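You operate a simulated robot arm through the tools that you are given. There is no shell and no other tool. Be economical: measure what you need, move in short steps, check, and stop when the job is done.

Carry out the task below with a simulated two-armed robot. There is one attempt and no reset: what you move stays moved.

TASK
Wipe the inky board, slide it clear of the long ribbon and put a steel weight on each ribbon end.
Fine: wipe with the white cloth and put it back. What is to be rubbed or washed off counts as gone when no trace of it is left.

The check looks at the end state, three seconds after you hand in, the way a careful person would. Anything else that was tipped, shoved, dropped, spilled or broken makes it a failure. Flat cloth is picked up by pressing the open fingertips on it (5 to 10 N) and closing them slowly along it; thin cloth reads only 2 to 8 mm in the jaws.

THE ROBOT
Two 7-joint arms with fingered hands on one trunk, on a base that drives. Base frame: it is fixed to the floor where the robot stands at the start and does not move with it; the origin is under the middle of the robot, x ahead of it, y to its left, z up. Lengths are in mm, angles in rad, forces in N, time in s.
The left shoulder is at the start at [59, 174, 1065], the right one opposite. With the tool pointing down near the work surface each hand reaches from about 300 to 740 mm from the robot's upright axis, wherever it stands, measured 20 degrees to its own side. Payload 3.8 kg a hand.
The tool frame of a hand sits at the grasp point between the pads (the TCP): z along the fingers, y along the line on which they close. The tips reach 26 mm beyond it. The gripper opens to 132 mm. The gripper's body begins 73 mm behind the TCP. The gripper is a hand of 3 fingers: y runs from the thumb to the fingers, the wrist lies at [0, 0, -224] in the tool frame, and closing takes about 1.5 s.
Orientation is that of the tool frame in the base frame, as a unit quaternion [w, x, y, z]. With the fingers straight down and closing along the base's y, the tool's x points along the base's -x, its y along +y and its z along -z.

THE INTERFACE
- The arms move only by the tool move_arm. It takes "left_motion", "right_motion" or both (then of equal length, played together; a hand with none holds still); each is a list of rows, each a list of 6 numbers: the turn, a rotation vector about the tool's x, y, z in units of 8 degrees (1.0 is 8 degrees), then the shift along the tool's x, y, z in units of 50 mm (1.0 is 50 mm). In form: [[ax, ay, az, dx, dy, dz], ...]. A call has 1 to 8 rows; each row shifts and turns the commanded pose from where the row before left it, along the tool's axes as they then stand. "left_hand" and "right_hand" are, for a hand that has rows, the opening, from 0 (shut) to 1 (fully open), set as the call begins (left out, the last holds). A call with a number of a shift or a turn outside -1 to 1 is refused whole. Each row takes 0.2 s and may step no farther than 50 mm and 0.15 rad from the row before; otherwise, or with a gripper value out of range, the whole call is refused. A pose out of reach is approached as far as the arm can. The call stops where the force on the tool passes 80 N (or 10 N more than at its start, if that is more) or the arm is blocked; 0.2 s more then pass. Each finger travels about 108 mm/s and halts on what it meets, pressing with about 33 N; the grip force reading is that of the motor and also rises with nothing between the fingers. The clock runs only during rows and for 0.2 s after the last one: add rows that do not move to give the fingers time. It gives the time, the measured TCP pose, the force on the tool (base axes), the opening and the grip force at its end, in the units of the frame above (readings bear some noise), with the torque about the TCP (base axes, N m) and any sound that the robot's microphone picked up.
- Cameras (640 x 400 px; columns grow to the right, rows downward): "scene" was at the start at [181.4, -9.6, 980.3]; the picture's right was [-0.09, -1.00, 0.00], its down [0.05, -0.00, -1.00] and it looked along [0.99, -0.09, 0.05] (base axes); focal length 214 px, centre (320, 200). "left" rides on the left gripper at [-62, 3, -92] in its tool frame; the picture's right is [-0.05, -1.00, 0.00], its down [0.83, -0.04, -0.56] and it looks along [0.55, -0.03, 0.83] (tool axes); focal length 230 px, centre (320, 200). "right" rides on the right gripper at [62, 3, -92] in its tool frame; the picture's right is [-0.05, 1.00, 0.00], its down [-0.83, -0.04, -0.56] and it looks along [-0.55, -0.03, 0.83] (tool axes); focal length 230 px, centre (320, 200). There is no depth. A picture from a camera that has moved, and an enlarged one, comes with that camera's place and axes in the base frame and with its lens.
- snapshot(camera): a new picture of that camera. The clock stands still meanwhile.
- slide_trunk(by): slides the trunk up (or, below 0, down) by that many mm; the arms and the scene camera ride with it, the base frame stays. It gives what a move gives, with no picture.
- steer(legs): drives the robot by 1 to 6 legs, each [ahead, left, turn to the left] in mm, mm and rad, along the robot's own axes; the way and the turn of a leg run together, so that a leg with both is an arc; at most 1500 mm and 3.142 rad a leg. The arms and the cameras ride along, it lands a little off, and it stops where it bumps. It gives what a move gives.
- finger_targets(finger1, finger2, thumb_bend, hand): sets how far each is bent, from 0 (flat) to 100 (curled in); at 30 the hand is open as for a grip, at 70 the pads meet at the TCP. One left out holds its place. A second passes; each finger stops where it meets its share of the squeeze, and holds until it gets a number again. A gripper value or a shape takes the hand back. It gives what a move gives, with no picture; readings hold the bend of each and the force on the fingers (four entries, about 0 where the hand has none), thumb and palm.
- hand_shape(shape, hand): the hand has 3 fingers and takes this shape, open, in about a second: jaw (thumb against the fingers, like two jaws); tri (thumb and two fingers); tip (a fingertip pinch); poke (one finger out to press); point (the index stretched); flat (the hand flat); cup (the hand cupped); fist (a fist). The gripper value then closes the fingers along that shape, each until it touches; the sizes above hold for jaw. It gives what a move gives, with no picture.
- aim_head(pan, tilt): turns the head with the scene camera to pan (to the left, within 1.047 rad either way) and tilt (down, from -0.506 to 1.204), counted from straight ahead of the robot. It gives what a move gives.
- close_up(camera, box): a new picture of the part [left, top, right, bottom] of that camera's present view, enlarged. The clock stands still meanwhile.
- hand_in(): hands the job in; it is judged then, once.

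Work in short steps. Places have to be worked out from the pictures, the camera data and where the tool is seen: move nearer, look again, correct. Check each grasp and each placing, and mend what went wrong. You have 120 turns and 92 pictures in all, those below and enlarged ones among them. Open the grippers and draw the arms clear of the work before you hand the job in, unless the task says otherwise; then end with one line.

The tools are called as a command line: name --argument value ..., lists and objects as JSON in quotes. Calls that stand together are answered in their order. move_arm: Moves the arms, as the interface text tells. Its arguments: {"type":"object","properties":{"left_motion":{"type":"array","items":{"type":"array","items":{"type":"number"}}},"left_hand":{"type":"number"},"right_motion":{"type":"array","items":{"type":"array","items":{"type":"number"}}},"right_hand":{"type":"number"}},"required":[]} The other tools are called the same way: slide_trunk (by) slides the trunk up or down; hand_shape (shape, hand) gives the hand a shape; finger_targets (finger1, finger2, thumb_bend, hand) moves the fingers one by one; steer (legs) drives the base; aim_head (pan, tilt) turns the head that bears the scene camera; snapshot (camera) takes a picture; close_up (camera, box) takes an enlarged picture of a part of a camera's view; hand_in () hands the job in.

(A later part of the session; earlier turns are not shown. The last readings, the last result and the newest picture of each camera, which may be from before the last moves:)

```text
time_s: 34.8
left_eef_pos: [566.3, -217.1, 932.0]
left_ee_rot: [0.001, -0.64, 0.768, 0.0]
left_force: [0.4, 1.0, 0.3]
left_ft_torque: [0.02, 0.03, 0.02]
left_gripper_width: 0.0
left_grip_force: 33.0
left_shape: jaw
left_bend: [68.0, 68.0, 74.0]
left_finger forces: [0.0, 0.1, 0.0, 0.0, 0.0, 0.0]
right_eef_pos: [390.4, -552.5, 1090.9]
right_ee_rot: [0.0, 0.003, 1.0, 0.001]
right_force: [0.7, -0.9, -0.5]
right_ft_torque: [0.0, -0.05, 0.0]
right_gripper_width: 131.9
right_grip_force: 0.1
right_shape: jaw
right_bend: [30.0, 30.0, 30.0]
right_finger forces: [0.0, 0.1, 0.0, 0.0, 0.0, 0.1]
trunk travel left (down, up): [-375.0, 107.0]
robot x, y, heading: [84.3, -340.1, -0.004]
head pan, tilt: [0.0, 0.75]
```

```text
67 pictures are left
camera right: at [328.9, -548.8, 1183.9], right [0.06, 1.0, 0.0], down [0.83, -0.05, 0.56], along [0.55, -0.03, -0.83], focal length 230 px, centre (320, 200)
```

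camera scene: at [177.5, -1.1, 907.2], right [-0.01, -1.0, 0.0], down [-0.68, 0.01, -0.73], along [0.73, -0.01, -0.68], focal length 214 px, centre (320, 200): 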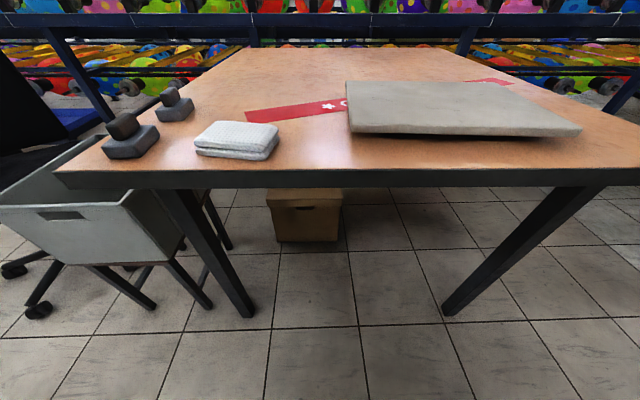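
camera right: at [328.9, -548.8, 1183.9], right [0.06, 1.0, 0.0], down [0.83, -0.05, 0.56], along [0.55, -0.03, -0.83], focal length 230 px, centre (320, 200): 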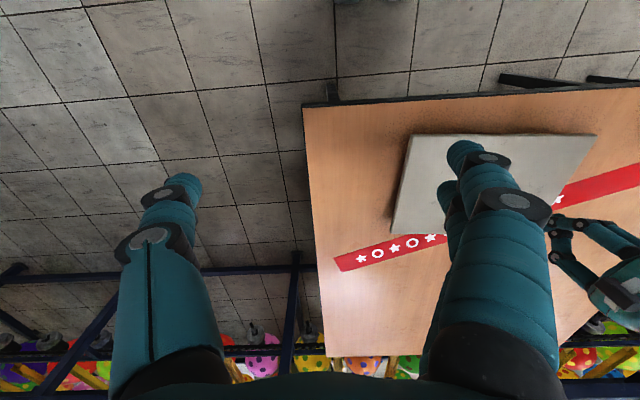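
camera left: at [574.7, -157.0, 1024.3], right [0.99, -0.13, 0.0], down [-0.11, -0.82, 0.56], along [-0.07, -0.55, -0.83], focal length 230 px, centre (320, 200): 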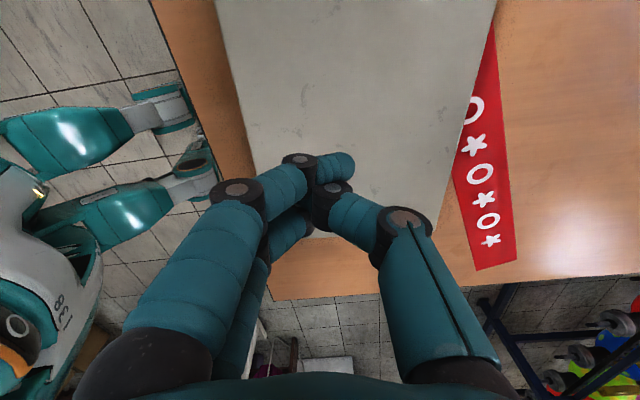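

Far edge is at x≈729 and board centre about (604,−228). I set a narrow opening so the two fingers point down, and move beyond the far edge while still high.

move_arm --left_motion '[[0, 0, 0, -0.104, -0.812, 0], [0, 0, 0, -0.104, -0.812, 0], [0, 0, 0, -0.104, -0.812, 0], [0, 0, 0, -0.104, -0.812, 0], [0, 0, 0, -0.104, -0.812, 0], [0, 0, 0, 0, 0, 0.8], [0, 0, 0, 0, 0, 0]]' --left_hand 0.3

snapshot --camera "left"

close_up --camera "scene" --box '[160, 0, 480, 200]'

```text
time_s: 36.4
left_eef_pos: [772.1, -228.5, 893.0]
left_ee_rot: [0.0, -0.639, 0.769, 0.0]
left_force: [0.9, 0.0, 0.2]
left_ft_torque: [0.03, 0.0, -0.01]
left_gripper_width: 39.5
left_grip_force: 0.0
left_shape: jaw
left_bend: [74.0, 74.0, 70.0]
left_finger forces: [0.1, 0.0, 0.1, 0.0, 0.1, 0.0]
right_eef_pos: [389.7, -553.2, 1091.6]
right_ee_rot: [0.001, 0.005, 1.0, -0.001]
right_force: [-0.5, -0.1, 1.0]
right_ft_torque: [0.02, 0.01, 0.02]
right_gripper_width: 132.2
right_grip_force: 0.2
right_shape: jaw
right_bend: [30.0, 30.0, 30.0]
right_finger forces: [0.0, 0.0, 0.1, 0.0, 0.1, 0.1]
trunk travel left (down, up): [-375.0, 107.0]
robot x, y, heading: [84.2, -335.1, -0.006]
head pan, tilt: [0.0, 0.75]
```

```text
66 pictures are left
camera left: at [778.5, -168.9, 985.5], right [0.99, -0.13, 0.0], down [-0.11, -0.82, 0.55], along [-0.07, -0.55, -0.83], focal length 230 px, centre (320, 200)
```

left: 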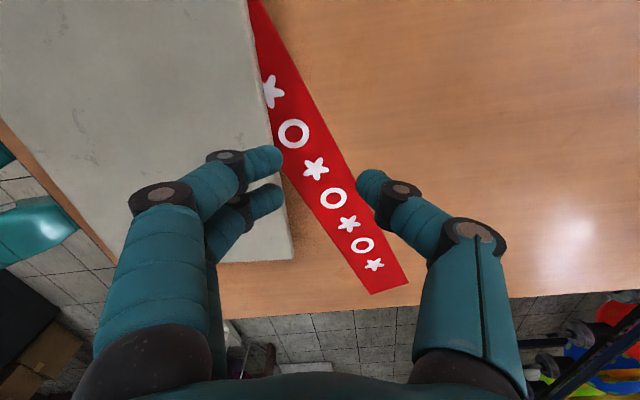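

```text
2.00 times, centred on (320, 100) of scene
camera zoom: at [264.2, -339.2, 907.4], right [-0.01, -1.0, 0.0], down [-0.68, 0.01, -0.73], along [0.73, -0.01, -0.68], focal length 429 px, centre (320, 400)
```

zoom: 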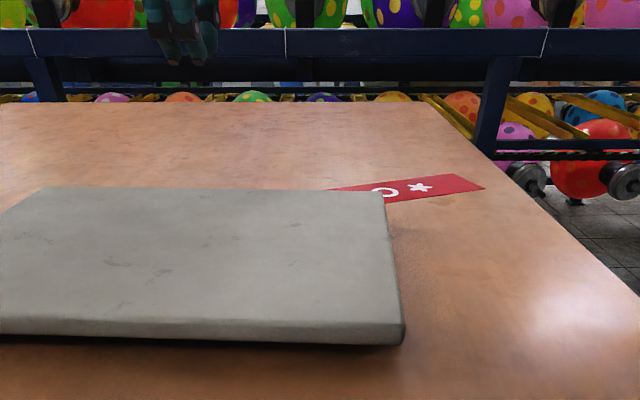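

The finger ends slant inward, which is poor for pushing. I try the poke shape (one straight finger).

hand_shape --shape "poke" --hand "left"

snapshot --camera "left"

```text
time_s: 37.3
left_eef_pos: [771.2, -228.3, 893.4]
left_ee_rot: [-0.001, -0.64, 0.769, 0.0]
left_force: [0.8, -0.2, 0.5]
left_ft_torque: [-0.03, 0.04, -0.03]
left_gripper_width: 0.2
left_grip_force: 0.1
left_shape: poke
left_bend: [100.0, 100.0, 45.0]
left_finger forces: [0.1, 0.0, 0.1, 0.0, 0.0, 0.0]
right_eef_pos: [390.4, -552.5, 1091.1]
right_ee_rot: [0.0, 0.003, 1.0, 0.0]
right_force: [0.6, 0.5, 0.2]
right_ft_torque: [0.01, -0.03, 0.03]
right_gripper_width: 132.1
right_grip_force: 0.1
right_shape: jaw
right_bend: [30.0, 30.0, 30.0]
right_finger forces: [0.0, 0.0, 0.0, 0.1, 0.1, 0.0]
trunk travel left (down, up): [-375.0, 107.0]
robot x, y, heading: [86.8, -333.5, -0.009]
head pan, tilt: [0.0, 0.75]
```

```text
64 pictures are left
camera left: at [778.6, -168.2, 985.4], right [0.99, -0.13, 0.0], down [-0.11, -0.82, 0.56], along [-0.07, -0.55, -0.83], focal length 230 px, centre (320, 200)
```

left: 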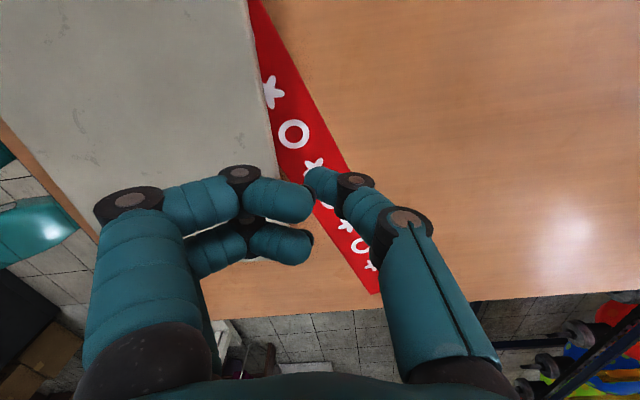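

Poke is not suitable. Open jaw fingers hang vertically, so I turn the hand back (closing line along y) and use the finger sides to push the far edge at two points.

hand_shape --shape "jaw" --hand "left"

move_arm --left_motion '[[0, 0, 1, 0, 0, 0], [0, 0, 1, 0, 0, 0], [0, 0, 1, 0, 0, 0], [0, 0, 1, 0, 0, 0], [0, 0, 1, 0, 0, 0], [0, 0, 1, 0, 0, 0], [0, 0, 1, 0, 0, 0], [0, 0, 1, 0, 0, 0]]' --left_hand 1

move_arm --left_motion '[[0, 0, 1, 0, 0, 0], [0, 0, 0.95, 0, 0, 0], [0, 0, 0, 0, 0, 0]]'

snapshot --camera "left"

```text
time_s: 38.2
left_eef_pos: [771.0, -228.0, 893.1]
left_ee_rot: [-0.001, -0.64, 0.768, -0.001]
left_force: [-0.5, 0.0, -0.2]
left_ft_torque: [-0.02, -0.02, 0.02]
left_gripper_width: 131.8
left_grip_force: 0.0
left_shape: jaw
left_bend: [30.0, 30.0, 30.0]
left_finger forces: [0.1, 0.0, 0.0, 0.1, 0.1, 0.0]
right_eef_pos: [389.5, -552.9, 1092.6]
right_ee_rot: [0.0, 0.003, 1.0, 0.0]
right_force: [0.1, 0.2, 0.5]
right_ft_torque: [-0.02, 0.01, 0.0]
right_gripper_width: 131.8
right_grip_force: 0.0
right_shape: jaw
right_bend: [30.0, 30.0, 30.0]
right_finger forces: [0.0, 0.1, 0.0, 0.1, 0.1, 0.1]
trunk travel left (down, up): [-375.0, 107.0]
robot x, y, heading: [88.9, -337.0, -0.005]
head pan, tilt: [0.0, 0.75]
```

```text
time_s: 40.0
left_eef_pos: [772.5, -228.0, 892.5]
left_ee_rot: [0.0, -0.134, 0.991, 0.0]
left_force: [1.0, 0.3, -0.5]
left_ft_torque: [0.02, -0.01, 0.01]
left_gripper_width: 132.1
left_grip_force: 0.1
left_shape: jaw
left_bend: [30.0, 30.0, 30.0]
left_finger forces: [0.0, 0.0, 0.0, 0.0, 0.0, 0.0]
right_eef_pos: [388.5, -552.8, 1090.4]
right_ee_rot: [0.0, 0.003, 1.0, 0.0]
right_force: [-0.2, -0.4, 0.4]
right_ft_torque: [0.01, 0.04, 0.02]
right_gripper_width: 132.2
right_grip_force: 0.1
right_shape: jaw
right_bend: [30.0, 30.0, 30.0]
right_finger forces: [0.0, 0.0, 0.0, 0.1, 0.0, 0.0]
trunk travel left (down, up): [-375.0, 107.0]
robot x, y, heading: [89.9, -336.9, -0.007]
head pan, tilt: [0.0, 0.75]
```

```text
time_s: 40.8
left_eef_pos: [770.7, -228.7, 892.1]
left_ee_rot: [0.001, 0.001, 1.0, 0.001]
left_force: [-0.6, 0.0, 0.8]
left_ft_torque: [0.01, 0.01, 0.01]
left_gripper_width: 131.9
left_grip_force: 0.1
left_shape: jaw
left_bend: [30.0, 30.0, 30.0]
left_finger forces: [0.0, 0.0, 0.0, 0.0, 0.1, 0.1]
right_eef_pos: [389.7, -553.8, 1090.8]
right_ee_rot: [0.0, 0.003, 1.0, 0.0]
right_force: [0.5, -0.2, 0.1]
right_ft_torque: [0.03, 0.0, -0.02]
right_gripper_width: 132.0
right_grip_force: 0.0
right_shape: jaw
right_bend: [30.0, 30.0, 30.0]
right_finger forces: [0.1, 0.0, 0.1, 0.1, 0.0, 0.0]
trunk travel left (down, up): [-375.0, 107.0]
robot x, y, heading: [89.0, -337.5, -0.007]
head pan, tilt: [0.0, 0.75]
```

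```text
63 pictures are left
camera left: at [832.5, -226.1, 984.5], right [0.05, -1.0, 0.0], down [-0.83, -0.04, 0.56], along [-0.55, -0.03, -0.83], focal length 230 px, centre (320, 200)
```

left: 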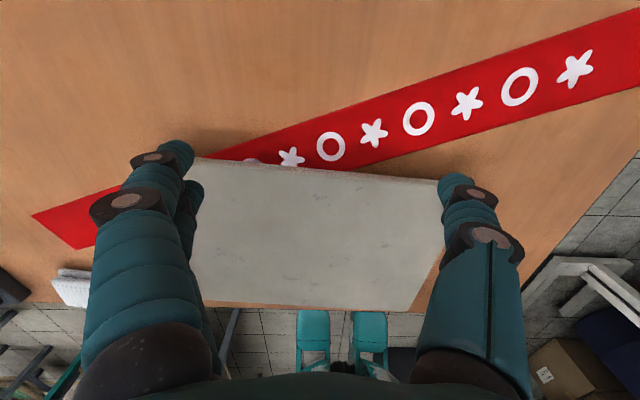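

Clear view: fingers and thumb are beyond the far edge (x≈731 left, 722 right) with 20+ mm clearance. I lower so that the tips are at z≈749, above the ribbon.

move_arm --left_motion '[[0, 0, 0, 0, 0, 0.8], [0, 0, 0, 0, 0, 0.8], [0, 0, 0, 0, 0, 0.74], [0, 0, 0, 0, 0, 0]]'

snapshot --camera "left"

close_up --camera "scene" --box '[100, 40, 400, 200]'

```text
time_s: 41.8
left_eef_pos: [772.3, -229.8, 775.7]
left_ee_rot: [0.0, 0.0, 1.0, -0.001]
left_force: [0.4, -0.2, 0.6]
left_ft_torque: [-0.02, -0.01, -0.01]
left_gripper_width: 132.0
left_grip_force: 0.0
left_shape: jaw
left_bend: [30.0, 30.0, 30.0]
left_finger forces: [0.1, 0.0, 0.1, 0.0, 0.1, 0.0]
right_eef_pos: [390.0, -552.9, 1091.1]
right_ee_rot: [0.002, 0.004, 1.0, 0.0]
right_force: [-0.5, 0.6, -0.5]
right_ft_torque: [0.03, -0.03, 0.01]
right_gripper_width: 132.1
right_grip_force: 0.1
right_shape: jaw
right_bend: [30.0, 30.0, 30.0]
right_finger forces: [0.0, 0.0, 0.1, 0.0, 0.1, 0.1]
trunk travel left (down, up): [-375.0, 107.0]
robot x, y, heading: [90.7, -333.1, -0.007]
head pan, tilt: [0.0, 0.75]
```

```text
62 pictures are left
camera left: at [833.1, -226.4, 867.9], right [0.05, -1.0, 0.0], down [-0.83, -0.04, 0.55], along [-0.55, -0.03, -0.83], focal length 230 px, centre (320, 200)
```

left: 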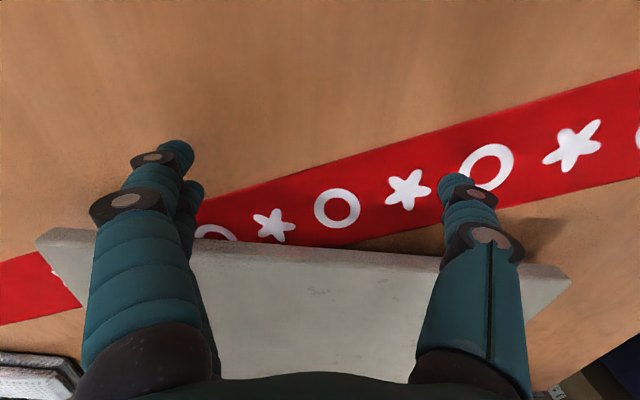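

```text
2.13 times, centred on (250, 120) of scene
camera zoom: at [264.3, -338.8, 907.4], right [-0.01, -1.0, 0.0], down [-0.68, 0.01, -0.73], along [0.73, -0.01, -0.68], focal length 458 px, centre (469, 371)
```

zoom: 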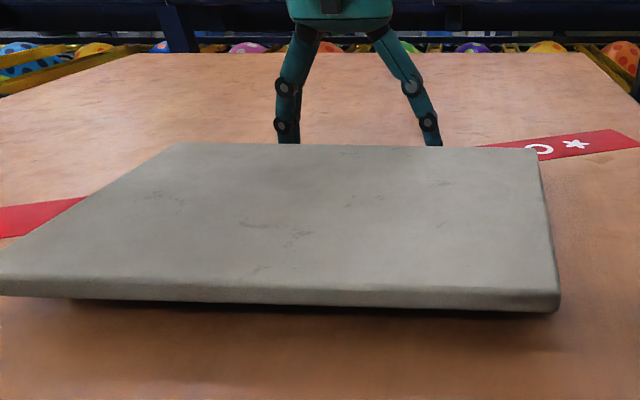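

Good placement, tips beyond the edge and above the ribbon. I push toward the robot in small steps, 60 mm first.

move_arm --left_motion '[[0, 0, 0, 0.3, 0, 0], [0, 0, 0, 0.3, 0, 0], [0, 0, 0, 0.2, 0, 0], [0, 0, 0, 0.2, 0, 0], [0, 0, 0, 0.2, 0, 0], [0, 0, 0, 0, 0, 0]]'

snapshot --camera "left"

```text
time_s: 43.2
left_eef_pos: [712.4, -229.2, 773.5]
left_ee_rot: [0.0, 0.001, 1.0, 0.0]
left_force: [1.7, 1.3, 0.3]
left_ft_torque: [0.05, 0.0, -0.13]
left_gripper_width: 131.8
left_grip_force: 0.0
left_shape: jaw
left_bend: [30.0, 28.0, 30.0]
left_finger forces: [0.1, 1.8, 0.1, 0.1, 0.1, 0.0]
right_eef_pos: [390.7, -553.8, 1091.2]
right_ee_rot: [-0.001, 0.004, 1.0, -0.001]
right_force: [-0.4, 0.1, -0.1]
right_ft_torque: [-0.02, -0.02, -0.02]
right_gripper_width: 131.9
right_grip_force: 0.1
right_shape: jaw
right_bend: [30.0, 30.0, 30.0]
right_finger forces: [0.1, 0.1, 0.1, 0.1, 0.0, 0.0]
trunk travel left (down, up): [-375.0, 107.0]
robot x, y, heading: [87.5, -337.0, -0.013]
head pan, tilt: [0.0, 0.75]
```

```text
60 pictures are left
camera left: at [773.1, -225.8, 866.0], right [0.05, -1.0, 0.0], down [-0.83, -0.04, 0.56], along [-0.55, -0.03, -0.83], focal length 230 px, centre (320, 200)
```

left: 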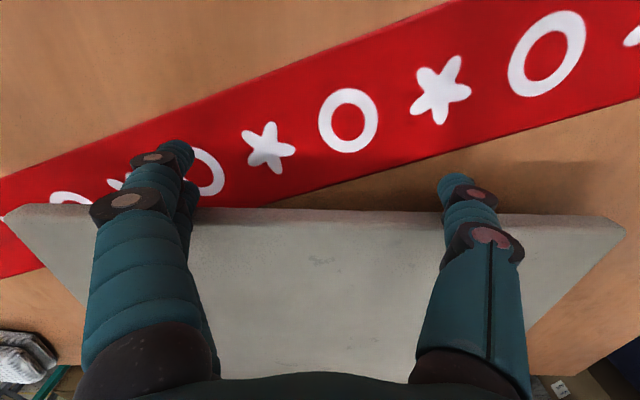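

It slides easily; the far edge is now at x≈690, and the board has turned slightly counter-clockwise, which helps. I push 35 mm more.

move_arm --left_motion '[[0, 0, 0, 0.2, 0, 0], [0, 0, 0, 0.2, 0, 0], [0, 0, 0, 0.2, 0, 0], [0, 0, 0, 0.1, 0, 0], [0, 0, 0, 0, 0, 0]]'

snapshot --camera "left"

close_up --camera "scene" --box '[60, 40, 440, 240]'

```text
time_s: 44.4
left_eef_pos: [677.2, -228.8, 775.9]
left_ee_rot: [-0.001, 0.0, 1.0, -0.001]
left_force: [2.4, -0.4, -0.3]
left_ft_torque: [0.01, -0.02, 0.03]
left_gripper_width: 132.0
left_grip_force: 0.1
left_shape: jaw
left_bend: [30.0, 29.0, 30.0]
left_finger forces: [0.0, 0.9, 0.0, 0.0, 1.4, 0.0]
right_eef_pos: [391.5, -553.1, 1091.2]
right_ee_rot: [0.0, 0.003, 1.0, 0.0]
right_force: [0.6, 0.3, -0.5]
right_ft_torque: [-0.01, -0.01, -0.02]
right_gripper_width: 131.8
right_grip_force: 0.1
right_shape: jaw
right_bend: [30.0, 30.0, 30.0]
right_finger forces: [0.0, 0.0, 0.0, 0.1, 0.0, 0.0]
trunk travel left (down, up): [-375.0, 107.0]
robot x, y, heading: [86.3, -334.9, -0.005]
head pan, tilt: [0.0, 0.75]
```

```text
59 pictures are left
camera left: at [738.2, -226.0, 867.3], right [0.05, -1.0, 0.0], down [-0.83, -0.04, 0.56], along [-0.55, -0.03, -0.83], focal length 230 px, centre (320, 200)
```

left: 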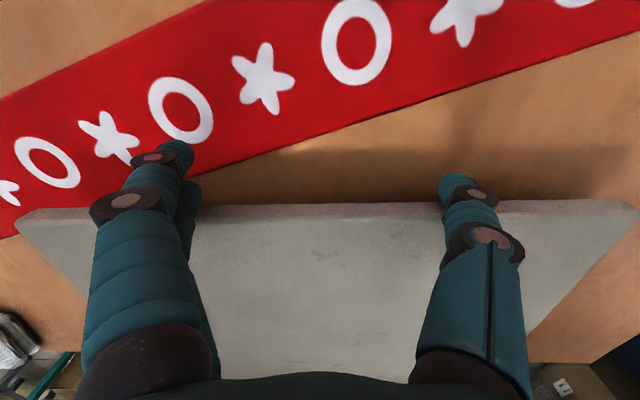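

```text
1.68 times, centred on (250, 140) of scene
camera zoom: at [264.7, -338.8, 907.3], right [-0.01, -1.0, 0.0], down [-0.68, 0.01, -0.73], along [0.73, -0.01, -0.68], focal length 361 px, centre (438, 301)
```

zoom: 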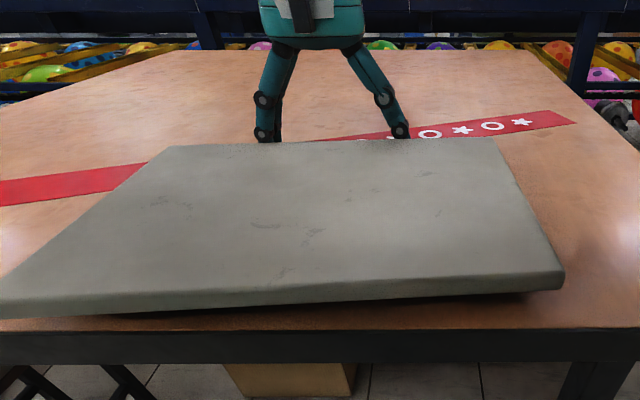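

Both contacts touch now; the far edge runs from (649,−53) to (674,−404) and the near edge is at about the table edge. Next is a −y push of about 110 mm with the thumb. I back off, raise, and move left of the board.

move_arm --left_motion '[[0, 0, 0, -0.3, 0, 0], [0, 0, 0, 0, 0, -0.9], [0, 0, 0, 0, 0, -0.9], [0, 0, 0, 0, 0, 0]]'

move_arm --left_motion '[[0, 0, 0, 0.43, 0.783, 0], [0, 0, 0, 0.43, 0.783, 0], [0, 0, 0, 0.43, 0.783, 0], [0, 0, 0, 0.43, 0.783, 0], [0, 0, 0, 0.43, 0.783, 0], [0, 0, 0, 0.43, 0.783, 0], [0, 0, 0, 0.43, 0.783, 0], [0, 0, 0, 0, 0, 0]]'

finger_targets --hand "left" --finger1 100 --finger2 100 --thumb_bend 30

snapshot --camera "left"

```text
time_s: 45.4
left_eef_pos: [691.7, -229.7, 865.2]
left_ee_rot: [0.001, 0.0, 1.0, -0.001]
left_force: [0.7, -0.4, -0.7]
left_ft_torque: [0.0, 0.0, 0.01]
left_gripper_width: 132.1
left_grip_force: 0.2
left_shape: jaw
left_bend: [30.0, 30.0, 30.0]
left_finger forces: [0.1, 0.0, 0.0, 0.0, 0.1, 0.0]
right_eef_pos: [389.4, -552.8, 1092.3]
right_ee_rot: [0.001, 0.003, 1.0, 0.0]
right_force: [0.9, -0.6, -0.2]
right_ft_torque: [0.03, 0.02, 0.01]
right_gripper_width: 131.9
right_grip_force: 0.0
right_shape: jaw
right_bend: [30.0, 30.0, 30.0]
right_finger forces: [0.1, 0.0, 0.0, 0.0, 0.0, 0.1]
trunk travel left (down, up): [-375.0, 107.0]
robot x, y, heading: [88.7, -335.1, -0.008]
head pan, tilt: [0.0, 0.75]
```

```text
time_s: 47.2
left_eef_pos: [541.8, 42.8, 865.2]
left_ee_rot: [-0.001, 0.001, 1.0, -0.001]
left_force: [-0.1, 0.4, 0.6]
left_ft_torque: [-0.03, 0.0, -0.01]
left_gripper_width: 132.1
left_grip_force: 0.1
left_shape: jaw
left_bend: [30.0, 30.0, 30.0]
left_finger forces: [0.0, 0.0, 0.0, 0.0, 0.0, 0.0]
right_eef_pos: [390.1, -553.3, 1091.2]
right_ee_rot: [0.0, 0.005, 1.0, 0.0]
right_force: [0.7, -0.6, 0.1]
right_ft_torque: [-0.01, 0.04, -0.01]
right_gripper_width: 131.8
right_grip_force: 0.1
right_shape: jaw
right_bend: [30.0, 30.0, 30.0]
right_finger forces: [0.0, 0.1, 0.0, 0.0, 0.0, 0.2]
trunk travel left (down, up): [-375.0, 107.0]
robot x, y, heading: [88.5, -333.2, -0.006]
head pan, tilt: [0.0, 0.75]
```

```text
time_s: 48.2
left_eef_pos: [539.4, 45.5, 865.9]
left_ee_rot: [0.0, -0.001, 1.0, 0.0]
left_force: [0.2, -0.1, 0.0]
left_ft_torque: [0.03, -0.02, -0.03]
left_gripper_width: 57.7
left_grip_force: 0.0
left_shape: fingers
left_bend: [100.0, 100.0, 30.0]
left_finger forces: [0.0, 0.1, 0.1, 0.0, 0.0, 0.1]
right_eef_pos: [390.0, -552.2, 1090.8]
right_ee_rot: [0.0, 0.004, 1.0, 0.0]
right_force: [0.0, -0.5, -0.9]
right_ft_torque: [-0.02, -0.03, -0.03]
right_gripper_width: 131.9
right_grip_force: 0.0
right_shape: jaw
right_bend: [30.0, 30.0, 30.0]
right_finger forces: [0.0, 0.1, 0.0, 0.0, 0.0, 0.1]
trunk travel left (down, up): [-375.0, 107.0]
robot x, y, heading: [86.8, -334.4, -0.001]
head pan, tilt: [0.0, 0.75]
```

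```text
57 pictures are left
camera left: at [601.7, 47.4, 957.2], right [0.05, -1.0, 0.0], down [-0.83, -0.04, 0.56], along [-0.55, -0.03, -0.83], focal length 230 px, centre (320, 200)
```

left: 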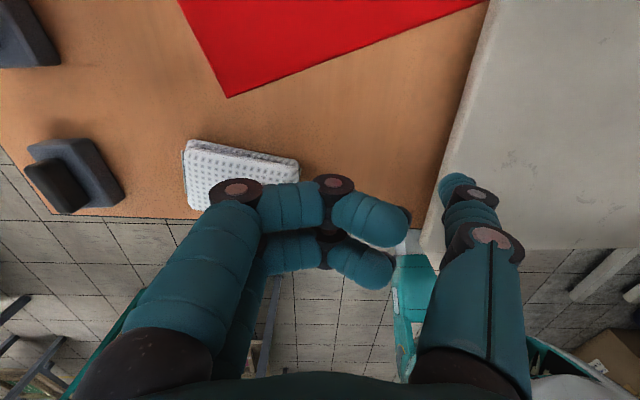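

The board's left edge is at y≈−78 at x=541, and the thumb is at y≈−33 with clearance. I lower and push −y.

move_arm --left_motion '[[0, 0, 0, 0, 0, 0.6], [0, 0, 0, 0, 0, 0.6], [0, 0, 0, 0, 0, 0.6], [0, 0, 0, 0, 0, 0]]'

move_arm --left_motion '[[0, 0, 0, 0, -0.35, 0], [0, 0, 0, 0, -0.35, 0], [0, 0, 0, 0, -0.25, 0], [0, 0, 0, 0, -0.25, 0], [0, 0, 0, 0, 0, 0]]'

snapshot --camera "left"

```text
time_s: 49.2
left_eef_pos: [542.1, 45.5, 776.0]
left_ee_rot: [0.0, 0.0, 1.0, 0.0]
left_force: [0.3, 0.4, 0.5]
left_ft_torque: [0.03, -0.01, 0.0]
left_gripper_width: 57.7
left_grip_force: 0.1
left_shape: fingers
left_bend: [100.0, 100.0, 30.0]
left_finger forces: [0.0, 0.1, 0.1, 0.0, 0.0, 0.1]
right_eef_pos: [388.6, -552.9, 1091.1]
right_ee_rot: [0.0, 0.003, 1.0, 0.0]
right_force: [-0.6, 0.2, 0.1]
right_ft_torque: [0.01, 0.0, 0.01]
right_gripper_width: 131.9
right_grip_force: 0.1
right_shape: jaw
right_bend: [30.0, 30.0, 30.0]
right_finger forces: [0.0, 0.0, 0.0, 0.0, 0.1, 0.1]
trunk travel left (down, up): [-375.0, 107.0]
robot x, y, heading: [89.0, -335.1, -0.008]
head pan, tilt: [0.0, 0.75]
```

```text
time_s: 50.4
left_eef_pos: [541.7, -15.3, 774.8]
left_ee_rot: [0.0, 0.0, 1.0, 0.0]
left_force: [0.4, 1.4, -0.4]
left_ft_torque: [0.11, 0.02, 0.02]
left_gripper_width: 55.5
left_grip_force: 1.5
left_shape: fingers
left_bend: [100.0, 100.0, 31.0]
left_finger forces: [0.0, 0.0, 0.1, 0.1, 2.5, 0.1]
right_eef_pos: [389.9, -552.5, 1091.1]
right_ee_rot: [0.0, 0.005, 1.0, 0.0]
right_force: [0.6, -0.3, -0.4]
right_ft_torque: [0.03, 0.0, 0.0]
right_gripper_width: 131.9
right_grip_force: 0.0
right_shape: jaw
right_bend: [30.0, 30.0, 30.0]
right_finger forces: [0.1, 0.0, 0.1, 0.1, 0.0, 0.0]
trunk travel left (down, up): [-375.0, 107.0]
robot x, y, heading: [88.0, -336.2, -0.005]
head pan, tilt: [0.0, 0.75]
```

```text
56 pictures are left
camera left: at [602.1, -12.4, 867.3], right [0.05, -1.0, 0.0], down [-0.83, -0.04, 0.55], along [-0.55, -0.03, -0.83], focal length 230 px, centre (320, 200)
```

left: 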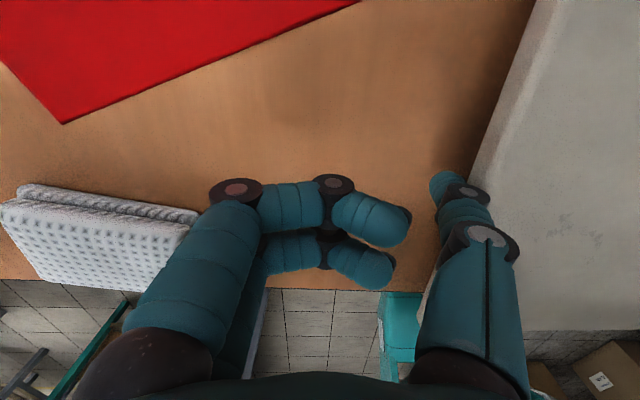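

In contact and moving. I push another 80 mm in small steps.

move_arm --left_motion '[[0, 0, 0, 0, -0.25, 0], [0, 0, 0, 0, -0.25, 0], [0, 0, 0, 0, -0.25, 0], [0, 0, 0, 0, -0.25, 0], [0, 0, 0, 0, -0.25, 0], [0, 0, 0, 0, -0.25, 0], [0, 0, 0, 0, 0, 0]]'

snapshot --camera "left"

snapshot --camera "scene"

```text
time_s: 52.0
left_eef_pos: [540.2, -89.3, 774.6]
left_ee_rot: [0.0, 0.001, 1.0, -0.001]
left_force: [-0.4, 2.5, -1.4]
left_ft_torque: [0.09, -0.01, 0.01]
left_gripper_width: 55.9
left_grip_force: 1.0
left_shape: fingers
left_bend: [100.0, 100.0, 31.0]
left_finger forces: [0.0, 0.0, 0.0, 0.1, 2.2, 0.0]
right_eef_pos: [390.1, -552.2, 1090.8]
right_ee_rot: [0.001, 0.004, 1.0, 0.0]
right_force: [1.0, -0.5, 0.8]
right_ft_torque: [0.01, 0.0, 0.01]
right_gripper_width: 131.9
right_grip_force: 0.1
right_shape: jaw
right_bend: [30.0, 30.0, 30.0]
right_finger forces: [0.0, 0.0, 0.1, 0.0, 0.0, 0.1]
trunk travel left (down, up): [-375.0, 107.0]
robot x, y, heading: [89.0, -333.2, -0.01]
head pan, tilt: [0.0, 0.75]
```

```text
55 pictures are left
camera left: at [601.8, -87.8, 867.1], right [0.05, -1.0, 0.0], down [-0.83, -0.04, 0.56], along [-0.55, -0.03, -0.83], focal length 230 px, centre (320, 200)
```

left: 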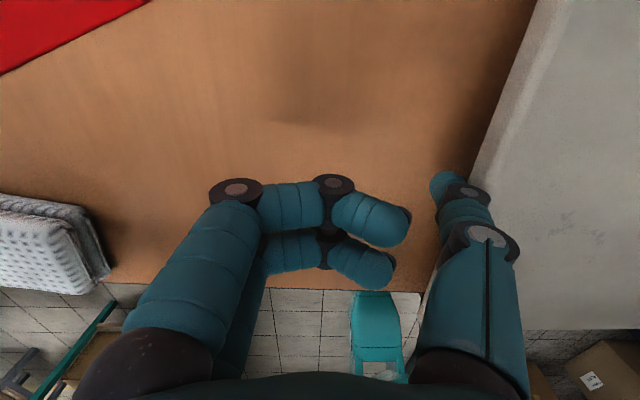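

```text
54 pictures are left
camera scene: at [264.5, -338.6, 907.3], right [-0.01, -1.0, 0.0], down [-0.68, 0.01, -0.73], along [0.73, -0.01, -0.68], focal length 214 px, centre (320, 200)
```

scene: 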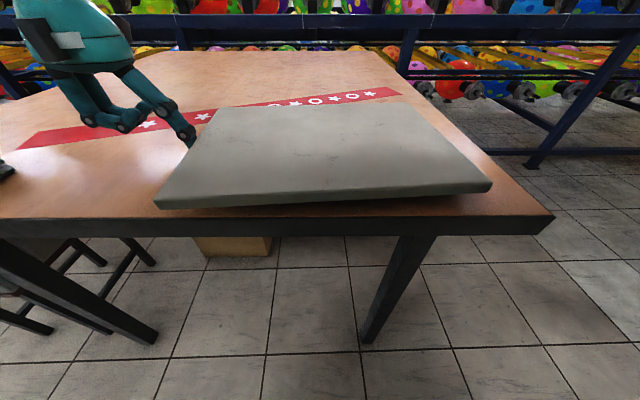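

It is already just clear; I push about 30 mm more for margin.

move_arm --left_motion '[[0, 0, 0, 0, -0.2, 0], [0, 0, 0, 0, -0.2, 0], [0, 0, 0, 0, -0.2, 0], [0, 0, 0, 0, 0, 0]]'

move_arm --left_motion '[[0, 0, 0, 0, 0.4, 0], [0, 0, 0, 0, 0, -0.9], [0, 0, 0, 0, 0, -0.9], [0, 0, 0, 0, 0, -0.9], [0, 0, 0, 0, 0, -0.9], [0, 0, 0, 0, 0, 0]]'

snapshot --camera "scene"

snapshot --camera "right"

snapshot --camera "left"

```text
time_s: 53.0
left_eef_pos: [540.7, -120.0, 775.4]
left_ee_rot: [-0.001, 0.001, 1.0, -0.001]
left_force: [0.2, 2.4, -0.8]
left_ft_torque: [0.14, 0.0, 0.01]
left_gripper_width: 55.9
left_grip_force: 1.2
left_shape: fingers
left_bend: [100.0, 100.0, 31.0]
left_finger forces: [0.1, 0.0, 0.1, 0.0, 2.1, 0.1]
right_eef_pos: [389.5, -553.1, 1090.3]
right_ee_rot: [0.001, 0.005, 1.0, 0.0]
right_force: [-0.6, 0.1, -0.5]
right_ft_torque: [0.0, 0.01, -0.02]
right_gripper_width: 132.0
right_grip_force: 0.0
right_shape: jaw
right_bend: [30.0, 30.0, 30.0]
right_finger forces: [0.1, 0.0, 0.1, 0.1, 0.1, 0.0]
trunk travel left (down, up): [-375.0, 107.0]
robot x, y, heading: [93.5, -336.2, -0.007]
head pan, tilt: [0.0, 0.75]
```

```text
time_s: 54.4
left_eef_pos: [541.8, -101.2, 956.2]
left_ee_rot: [0.0, 0.0, 1.0, 0.0]
left_force: [-0.2, 0.5, 0.1]
left_ft_torque: [-0.01, 0.02, -0.01]
left_gripper_width: 57.6
left_grip_force: 0.0
left_shape: fingers
left_bend: [100.0, 100.0, 30.0]
left_finger forces: [0.0, 0.0, 0.0, 0.1, 0.0, 0.0]
right_eef_pos: [390.1, -552.1, 1091.2]
right_ee_rot: [0.0, 0.004, 1.0, 0.0]
right_force: [0.4, -0.2, -0.4]
right_ft_torque: [-0.03, -0.02, 0.04]
right_gripper_width: 131.9
right_grip_force: 0.0
right_shape: jaw
right_bend: [30.0, 30.0, 30.0]
right_finger forces: [0.1, 0.1, 0.1, 0.0, 0.0, 0.0]
trunk travel left (down, up): [-375.0, 107.0]
robot x, y, heading: [88.6, -337.2, -0.003]
head pan, tilt: [0.0, 0.75]
```

```text
53 pictures are left
camera scene: at [264.5, -338.6, 907.3], right [-0.01, -1.0, 0.0], down [-0.68, 0.01, -0.73], along [0.73, -0.01, -0.68], focal length 214 px, centre (320, 200)
```

scene: 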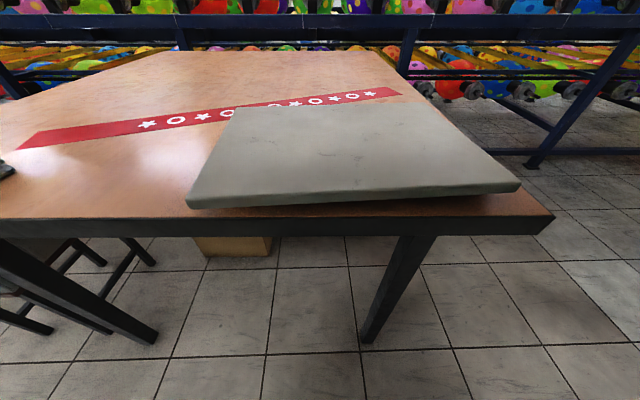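

```text
52 pictures are left
camera right: at [329.0, -548.6, 1183.9], right [0.06, 1.0, 0.0], down [0.83, -0.05, 0.56], along [0.55, -0.03, -0.83], focal length 230 px, centre (320, 200)
```

right: 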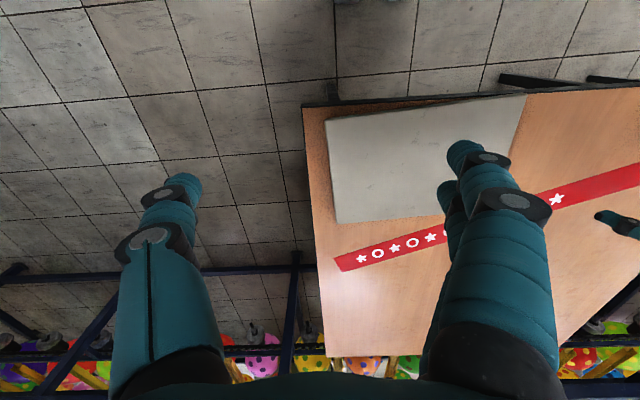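

```text
51 pictures are left
camera left: at [602.7, -98.0, 1047.9], right [0.05, -1.0, 0.0], down [-0.83, -0.04, 0.56], along [-0.55, -0.03, -0.83], focal length 230 px, centre (320, 200)
```

left: 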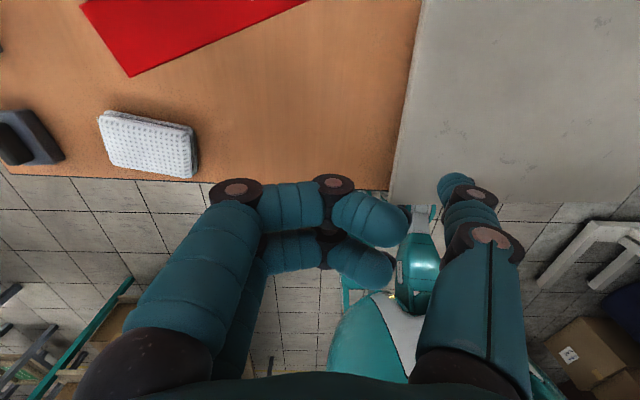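

The board is clear of the ribbon (about 25 mm at the nearest corner). Now I open the hand and drive back left toward the weights.

hand_shape --shape "jaw" --hand "left"

steer --legs '[[-60, 0, 0], [0, 380, 0]]'

snapshot --camera "left"

snapshot --camera "scene"

```text
time_s: 55.3
left_eef_pos: [542.0, -101.1, 955.2]
left_ee_rot: [0.001, 0.0, 1.0, 0.001]
left_force: [1.4, -0.3, 0.3]
left_ft_torque: [0.03, -0.01, -0.02]
left_gripper_width: 131.9
left_grip_force: 0.0
left_shape: jaw
left_bend: [30.0, 30.0, 30.0]
left_finger forces: [0.0, 0.1, 0.0, 0.1, 0.0, 0.0]
right_eef_pos: [389.7, -553.1, 1091.6]
right_ee_rot: [0.0, 0.003, 1.0, 0.0]
right_force: [-0.8, 0.1, -0.7]
right_ft_torque: [-0.01, 0.02, 0.02]
right_gripper_width: 132.0
right_grip_force: 0.0
right_shape: jaw
right_bend: [30.0, 30.0, 30.0]
right_finger forces: [0.0, 0.0, 0.1, 0.0, 0.0, 0.1]
trunk travel left (down, up): [-375.0, 107.0]
robot x, y, heading: [86.8, -332.2, -0.005]
head pan, tilt: [0.0, 0.75]
```

```text
time_s: 59.7
left_eef_pos: [484.7, 274.9, 954.8]
left_ee_rot: [0.0, 0.0, 1.0, 0.0]
left_force: [0.7, -0.3, -0.7]
left_ft_torque: [0.0, 0.04, -0.02]
left_gripper_width: 132.1
left_grip_force: 0.1
left_shape: jaw
left_bend: [30.0, 30.0, 30.0]
left_finger forces: [0.0, 0.0, 0.0, 0.1, 0.0, 0.0]
right_eef_pos: [332.9, -177.8, 1090.6]
right_ee_rot: [0.0, 0.005, 1.0, 0.0]
right_force: [-0.2, 0.0, 0.3]
right_ft_torque: [-0.01, 0.0, 0.02]
right_gripper_width: 131.7
right_grip_force: 0.1
right_shape: jaw
right_bend: [30.0, 30.0, 30.0]
right_finger forces: [0.1, 0.0, 0.1, 0.1, 0.1, 0.0]
trunk travel left (down, up): [-375.0, 107.0]
robot x, y, heading: [30.5, 44.4, -0.012]
head pan, tilt: [0.0, 0.75]
```

```text
50 pictures are left
camera left: at [545.5, 276.7, 1047.6], right [0.05, -1.0, 0.0], down [-0.83, -0.04, 0.56], along [-0.55, -0.03, -0.83], focal length 230 px, centre (320, 200)
```

left: 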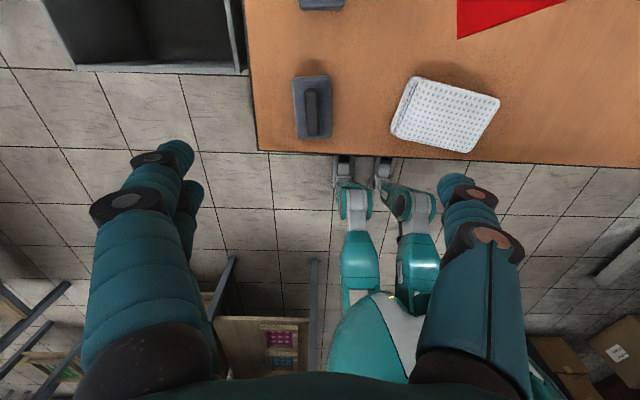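

```text
49 pictures are left
camera scene: at [207.2, 36.2, 907.3], right [-0.01, -1.0, 0.0], down [-0.68, 0.01, -0.73], along [0.73, -0.01, -0.68], focal length 214 px, centre (320, 200)
```

scene: 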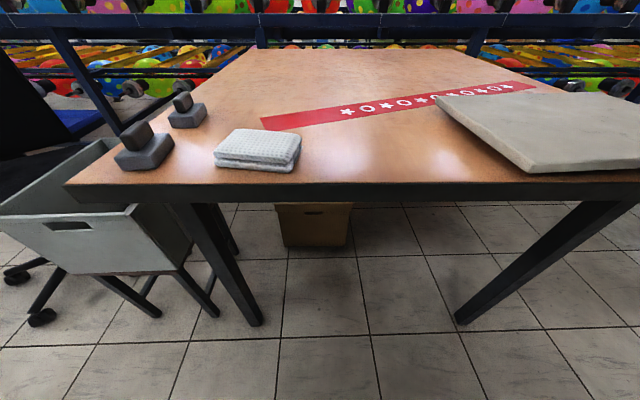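

Weight 1 is in the left view. I enlarge to find the handle geometry.

close_up --camera "left" --box '[250, 0, 410, 160]'

close_up --camera "scene" --box '[80, 70, 320, 200]'

```text
2.50 times, centred on (330, 80) of left
camera zoom: at [545.5, 276.7, 1047.6], right [0.05, -1.0, 0.0], down [-0.83, -0.04, 0.56], along [-0.55, -0.03, -0.83], focal length 575 px, centre (295, 500)
```

zoom: 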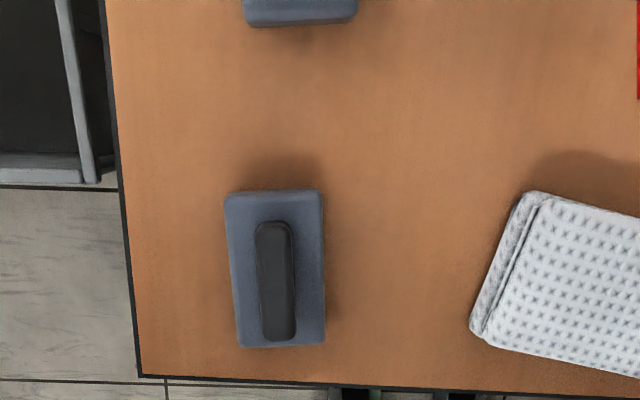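

```text
2.67 times, centred on (200, 135) of scene
camera zoom: at [207.2, 36.2, 907.3], right [-0.01, -1.0, 0.0], down [-0.68, 0.01, -0.73], along [0.73, -0.01, -0.68], focal length 572 px, centre (640, 373)
```

zoom: 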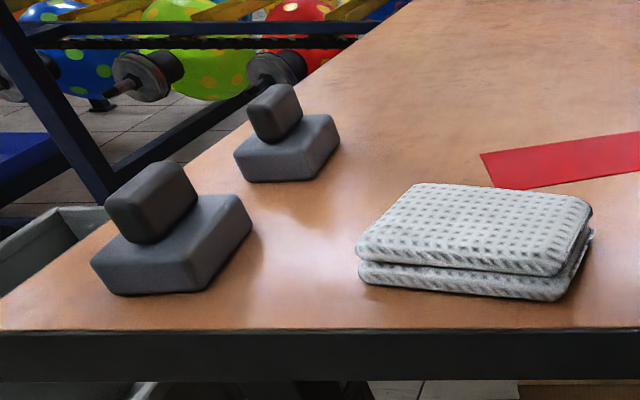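

Weight 1: handle centred at about (485,280), about 17 mm wide, top z≈780, axis turned ~6° from x. I align and come down to z≈840, then look.

move_arm --left_motion '[[0, 0, -0.8, 0, 0, 0], [0, 0, 0, -0.01, 0.1, 0.7], [0, 0, 0, 0, 0, 0.8], [0, 0, 0, 0, 0, 0.8], [0, 0, 0, 0, 0, 0]]' --left_hand 0.7

snapshot --camera "left"

close_up --camera "scene" --box '[60, 40, 300, 200]'

```text
time_s: 60.9
left_eef_pos: [486.4, 278.4, 839.6]
left_ee_rot: [0.001, -0.056, 0.998, 0.0]
left_force: [-0.2, 0.0, 0.0]
left_ft_torque: [0.03, 0.0, 0.01]
left_gripper_width: 92.8
left_grip_force: 0.1
left_shape: jaw
left_bend: [67.0, 67.0, 64.0]
left_finger forces: [0.1, 0.1, 0.0, 0.0, 0.0, 0.1]
right_eef_pos: [332.0, -178.7, 1090.9]
right_ee_rot: [0.0, 0.005, 1.0, 0.0]
right_force: [-0.9, 0.3, -0.1]
right_ft_torque: [0.02, 0.02, 0.0]
right_gripper_width: 131.9
right_grip_force: 0.0
right_shape: jaw
right_bend: [30.0, 30.0, 30.0]
right_finger forces: [0.1, 0.1, 0.1, 0.1, 0.0, 0.0]
trunk travel left (down, up): [-375.0, 107.0]
robot x, y, heading: [29.5, 42.8, -0.005]
head pan, tilt: [0.0, 0.75]
```

```text
46 pictures are left
camera left: at [546.0, 288.7, 931.5], right [0.16, -0.99, 0.0], down [-0.82, -0.14, 0.55], along [-0.55, -0.09, -0.83], focal length 230 px, centre (320, 200)
```

left: 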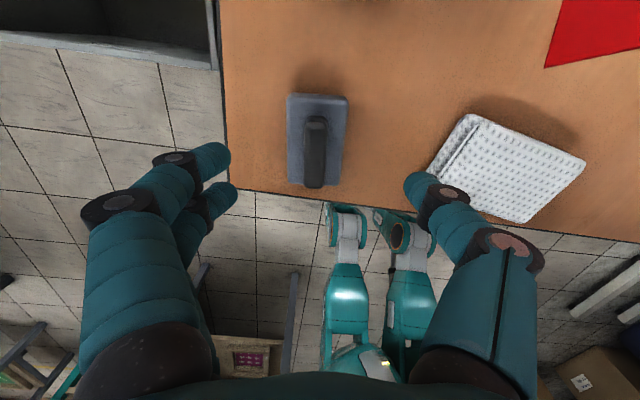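

```text
2.50 times, centred on (180, 120) of scene
camera zoom: at [207.2, 35.9, 907.3], right [-0.01, -1.0, 0.0], down [-0.68, 0.01, -0.73], along [0.73, -0.01, -0.68], focal length 536 px, centre (670, 400)
```

zoom: 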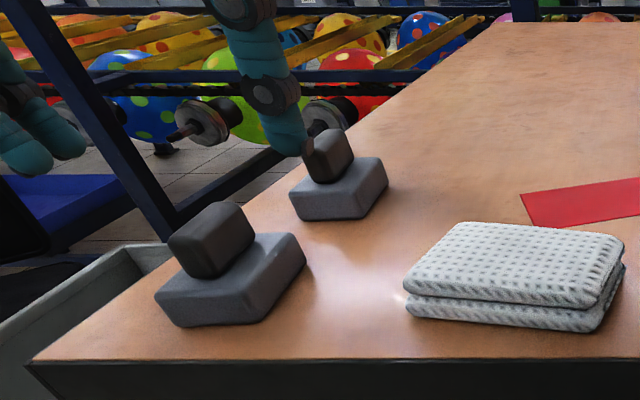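

Alignment is good (handle centre about (486,282)). I descend to TCP z≈795 and close on the handle.

move_arm --left_motion '[[0, 0, 0, 0, 0.07, 0.45], [0, 0, 0, 0, 0, 0.44], [0, 0, 0, 0, 0, 0]]'

move_arm --left_motion '[[0, 0, 0, 0, 0, 0], [0, 0, 0, 0, 0, 0], [0, 0, 0, 0, 0, 0], [0, 0, 0, 0, 0, 0], [0, 0, 0, 0, 0, 0], [0, 0, 0, 0, 0, 0]]' --left_hand 0

close_up --camera "scene" --box '[60, 40, 300, 200]'

```text
time_s: 61.7
left_eef_pos: [484.9, 283.0, 795.6]
left_ee_rot: [0.0, -0.055, 0.998, 0.0]
left_force: [-0.5, 0.0, 0.8]
left_ft_torque: [0.02, -0.04, -0.01]
left_gripper_width: 92.6
left_grip_force: 0.0
left_shape: jaw
left_bend: [67.0, 67.0, 64.0]
left_finger forces: [0.1, 0.0, 0.0, 0.0, 0.1, 0.0]
right_eef_pos: [332.3, -178.7, 1092.4]
right_ee_rot: [0.0, 0.004, 1.0, 0.0]
right_force: [0.4, -0.4, 0.5]
right_ft_torque: [0.0, -0.04, 0.0]
right_gripper_width: 131.8
right_grip_force: 0.0
right_shape: jaw
right_bend: [30.0, 30.0, 30.0]
right_finger forces: [0.1, 0.0, 0.0, 0.1, 0.1, 0.0]
trunk travel left (down, up): [-375.0, 107.0]
robot x, y, heading: [30.7, 38.1, -0.01]
head pan, tilt: [0.0, 0.75]
```

```text
time_s: 63.1
left_eef_pos: [484.6, 283.0, 796.7]
left_ee_rot: [0.0, -0.056, 0.998, 0.001]
left_force: [0.0, -0.4, 0.4]
left_ft_torque: [0.03, 0.02, -0.06]
left_gripper_width: 10.2
left_grip_force: 32.8
left_shape: jaw
left_bend: [71.0, 71.0, 70.0]
left_finger forces: [14.6, 14.8, 0.0, 0.0, 29.3, 0.0]
right_eef_pos: [332.9, -178.5, 1090.9]
right_ee_rot: [0.001, 0.005, 1.0, -0.001]
right_force: [0.5, 0.0, -0.3]
right_ft_torque: [-0.03, -0.02, -0.04]
right_gripper_width: 131.8
right_grip_force: 0.0
right_shape: jaw
right_bend: [30.0, 30.0, 30.0]
right_finger forces: [0.0, 0.1, 0.0, 0.0, 0.0, 0.1]
trunk travel left (down, up): [-375.0, 107.0]
robot x, y, heading: [30.5, 40.2, -0.006]
head pan, tilt: [0.0, 0.75]
```

```text
2.50 times, centred on (180, 120) of scene
camera zoom: at [207.4, 36.2, 907.3], right [-0.01, -1.0, 0.0], down [-0.68, 0.01, -0.73], along [0.73, -0.01, -0.68], focal length 536 px, centre (670, 400)
```

zoom: 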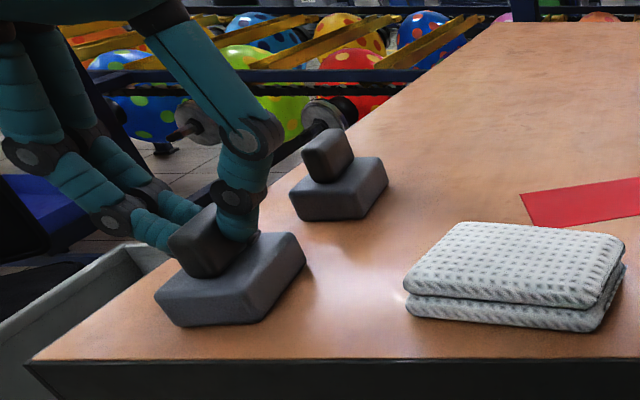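

Gripped (14.6/14.8/29 N). I lift 90 mm and check.

move_arm --left_motion '[[0, 0, 0, 0, 0, -0.2], [0, 0, 0, 0, 0, -0.5], [0, 0, 0, 0, 0, -0.7], [0, 0, 0, 0, 0, -0.7], [0, 0, 0, 0, 0, 0]]'

snapshot --camera "scene"

snapshot --camera "left"

```text
time_s: 64.3
left_eef_pos: [483.7, 283.8, 901.1]
left_ee_rot: [0.0, -0.056, 0.998, 0.0]
left_force: [-0.2, 0.3, -4.5]
left_ft_torque: [-0.01, -0.01, 0.0]
left_gripper_width: 10.3
left_grip_force: 33.1
left_shape: jaw
left_bend: [71.0, 71.0, 70.0]
left_finger forces: [14.8, 14.6, 0.0, 0.0, 29.3, 0.1]
right_eef_pos: [332.5, -178.4, 1091.8]
right_ee_rot: [0.0, 0.004, 1.0, 0.0]
right_force: [-0.5, 0.0, 0.0]
right_ft_torque: [0.01, -0.01, -0.03]
right_gripper_width: 131.8
right_grip_force: 0.0
right_shape: jaw
right_bend: [30.0, 30.0, 30.0]
right_finger forces: [0.0, 0.0, 0.0, 0.1, 0.1, 0.0]
trunk travel left (down, up): [-375.0, 107.0]
robot x, y, heading: [29.7, 39.2, -0.004]
head pan, tilt: [0.0, 0.75]
```

```text
43 pictures are left
camera scene: at [207.5, 36.3, 907.2], right [-0.01, -1.0, 0.0], down [-0.68, 0.01, -0.73], along [0.73, -0.01, -0.68], focal length 214 px, centre (320, 200)
```

scene: 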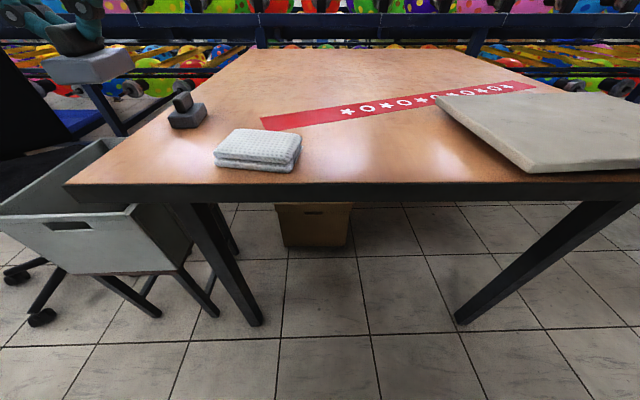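

```text
42 pictures are left
camera left: at [544.7, 293.0, 992.9], right [0.16, -0.99, 0.0], down [-0.82, -0.14, 0.56], along [-0.55, -0.09, -0.83], focal length 230 px, centre (320, 200)
```

left: 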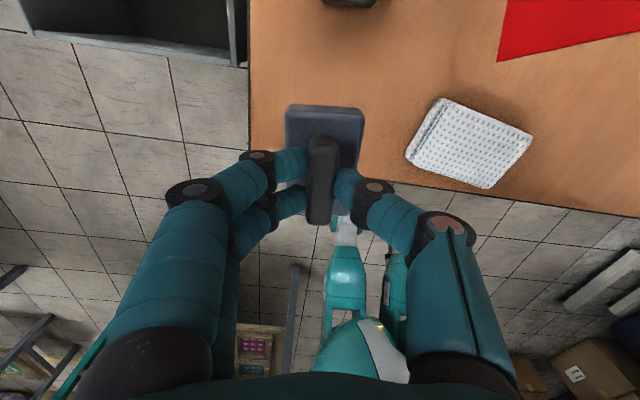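

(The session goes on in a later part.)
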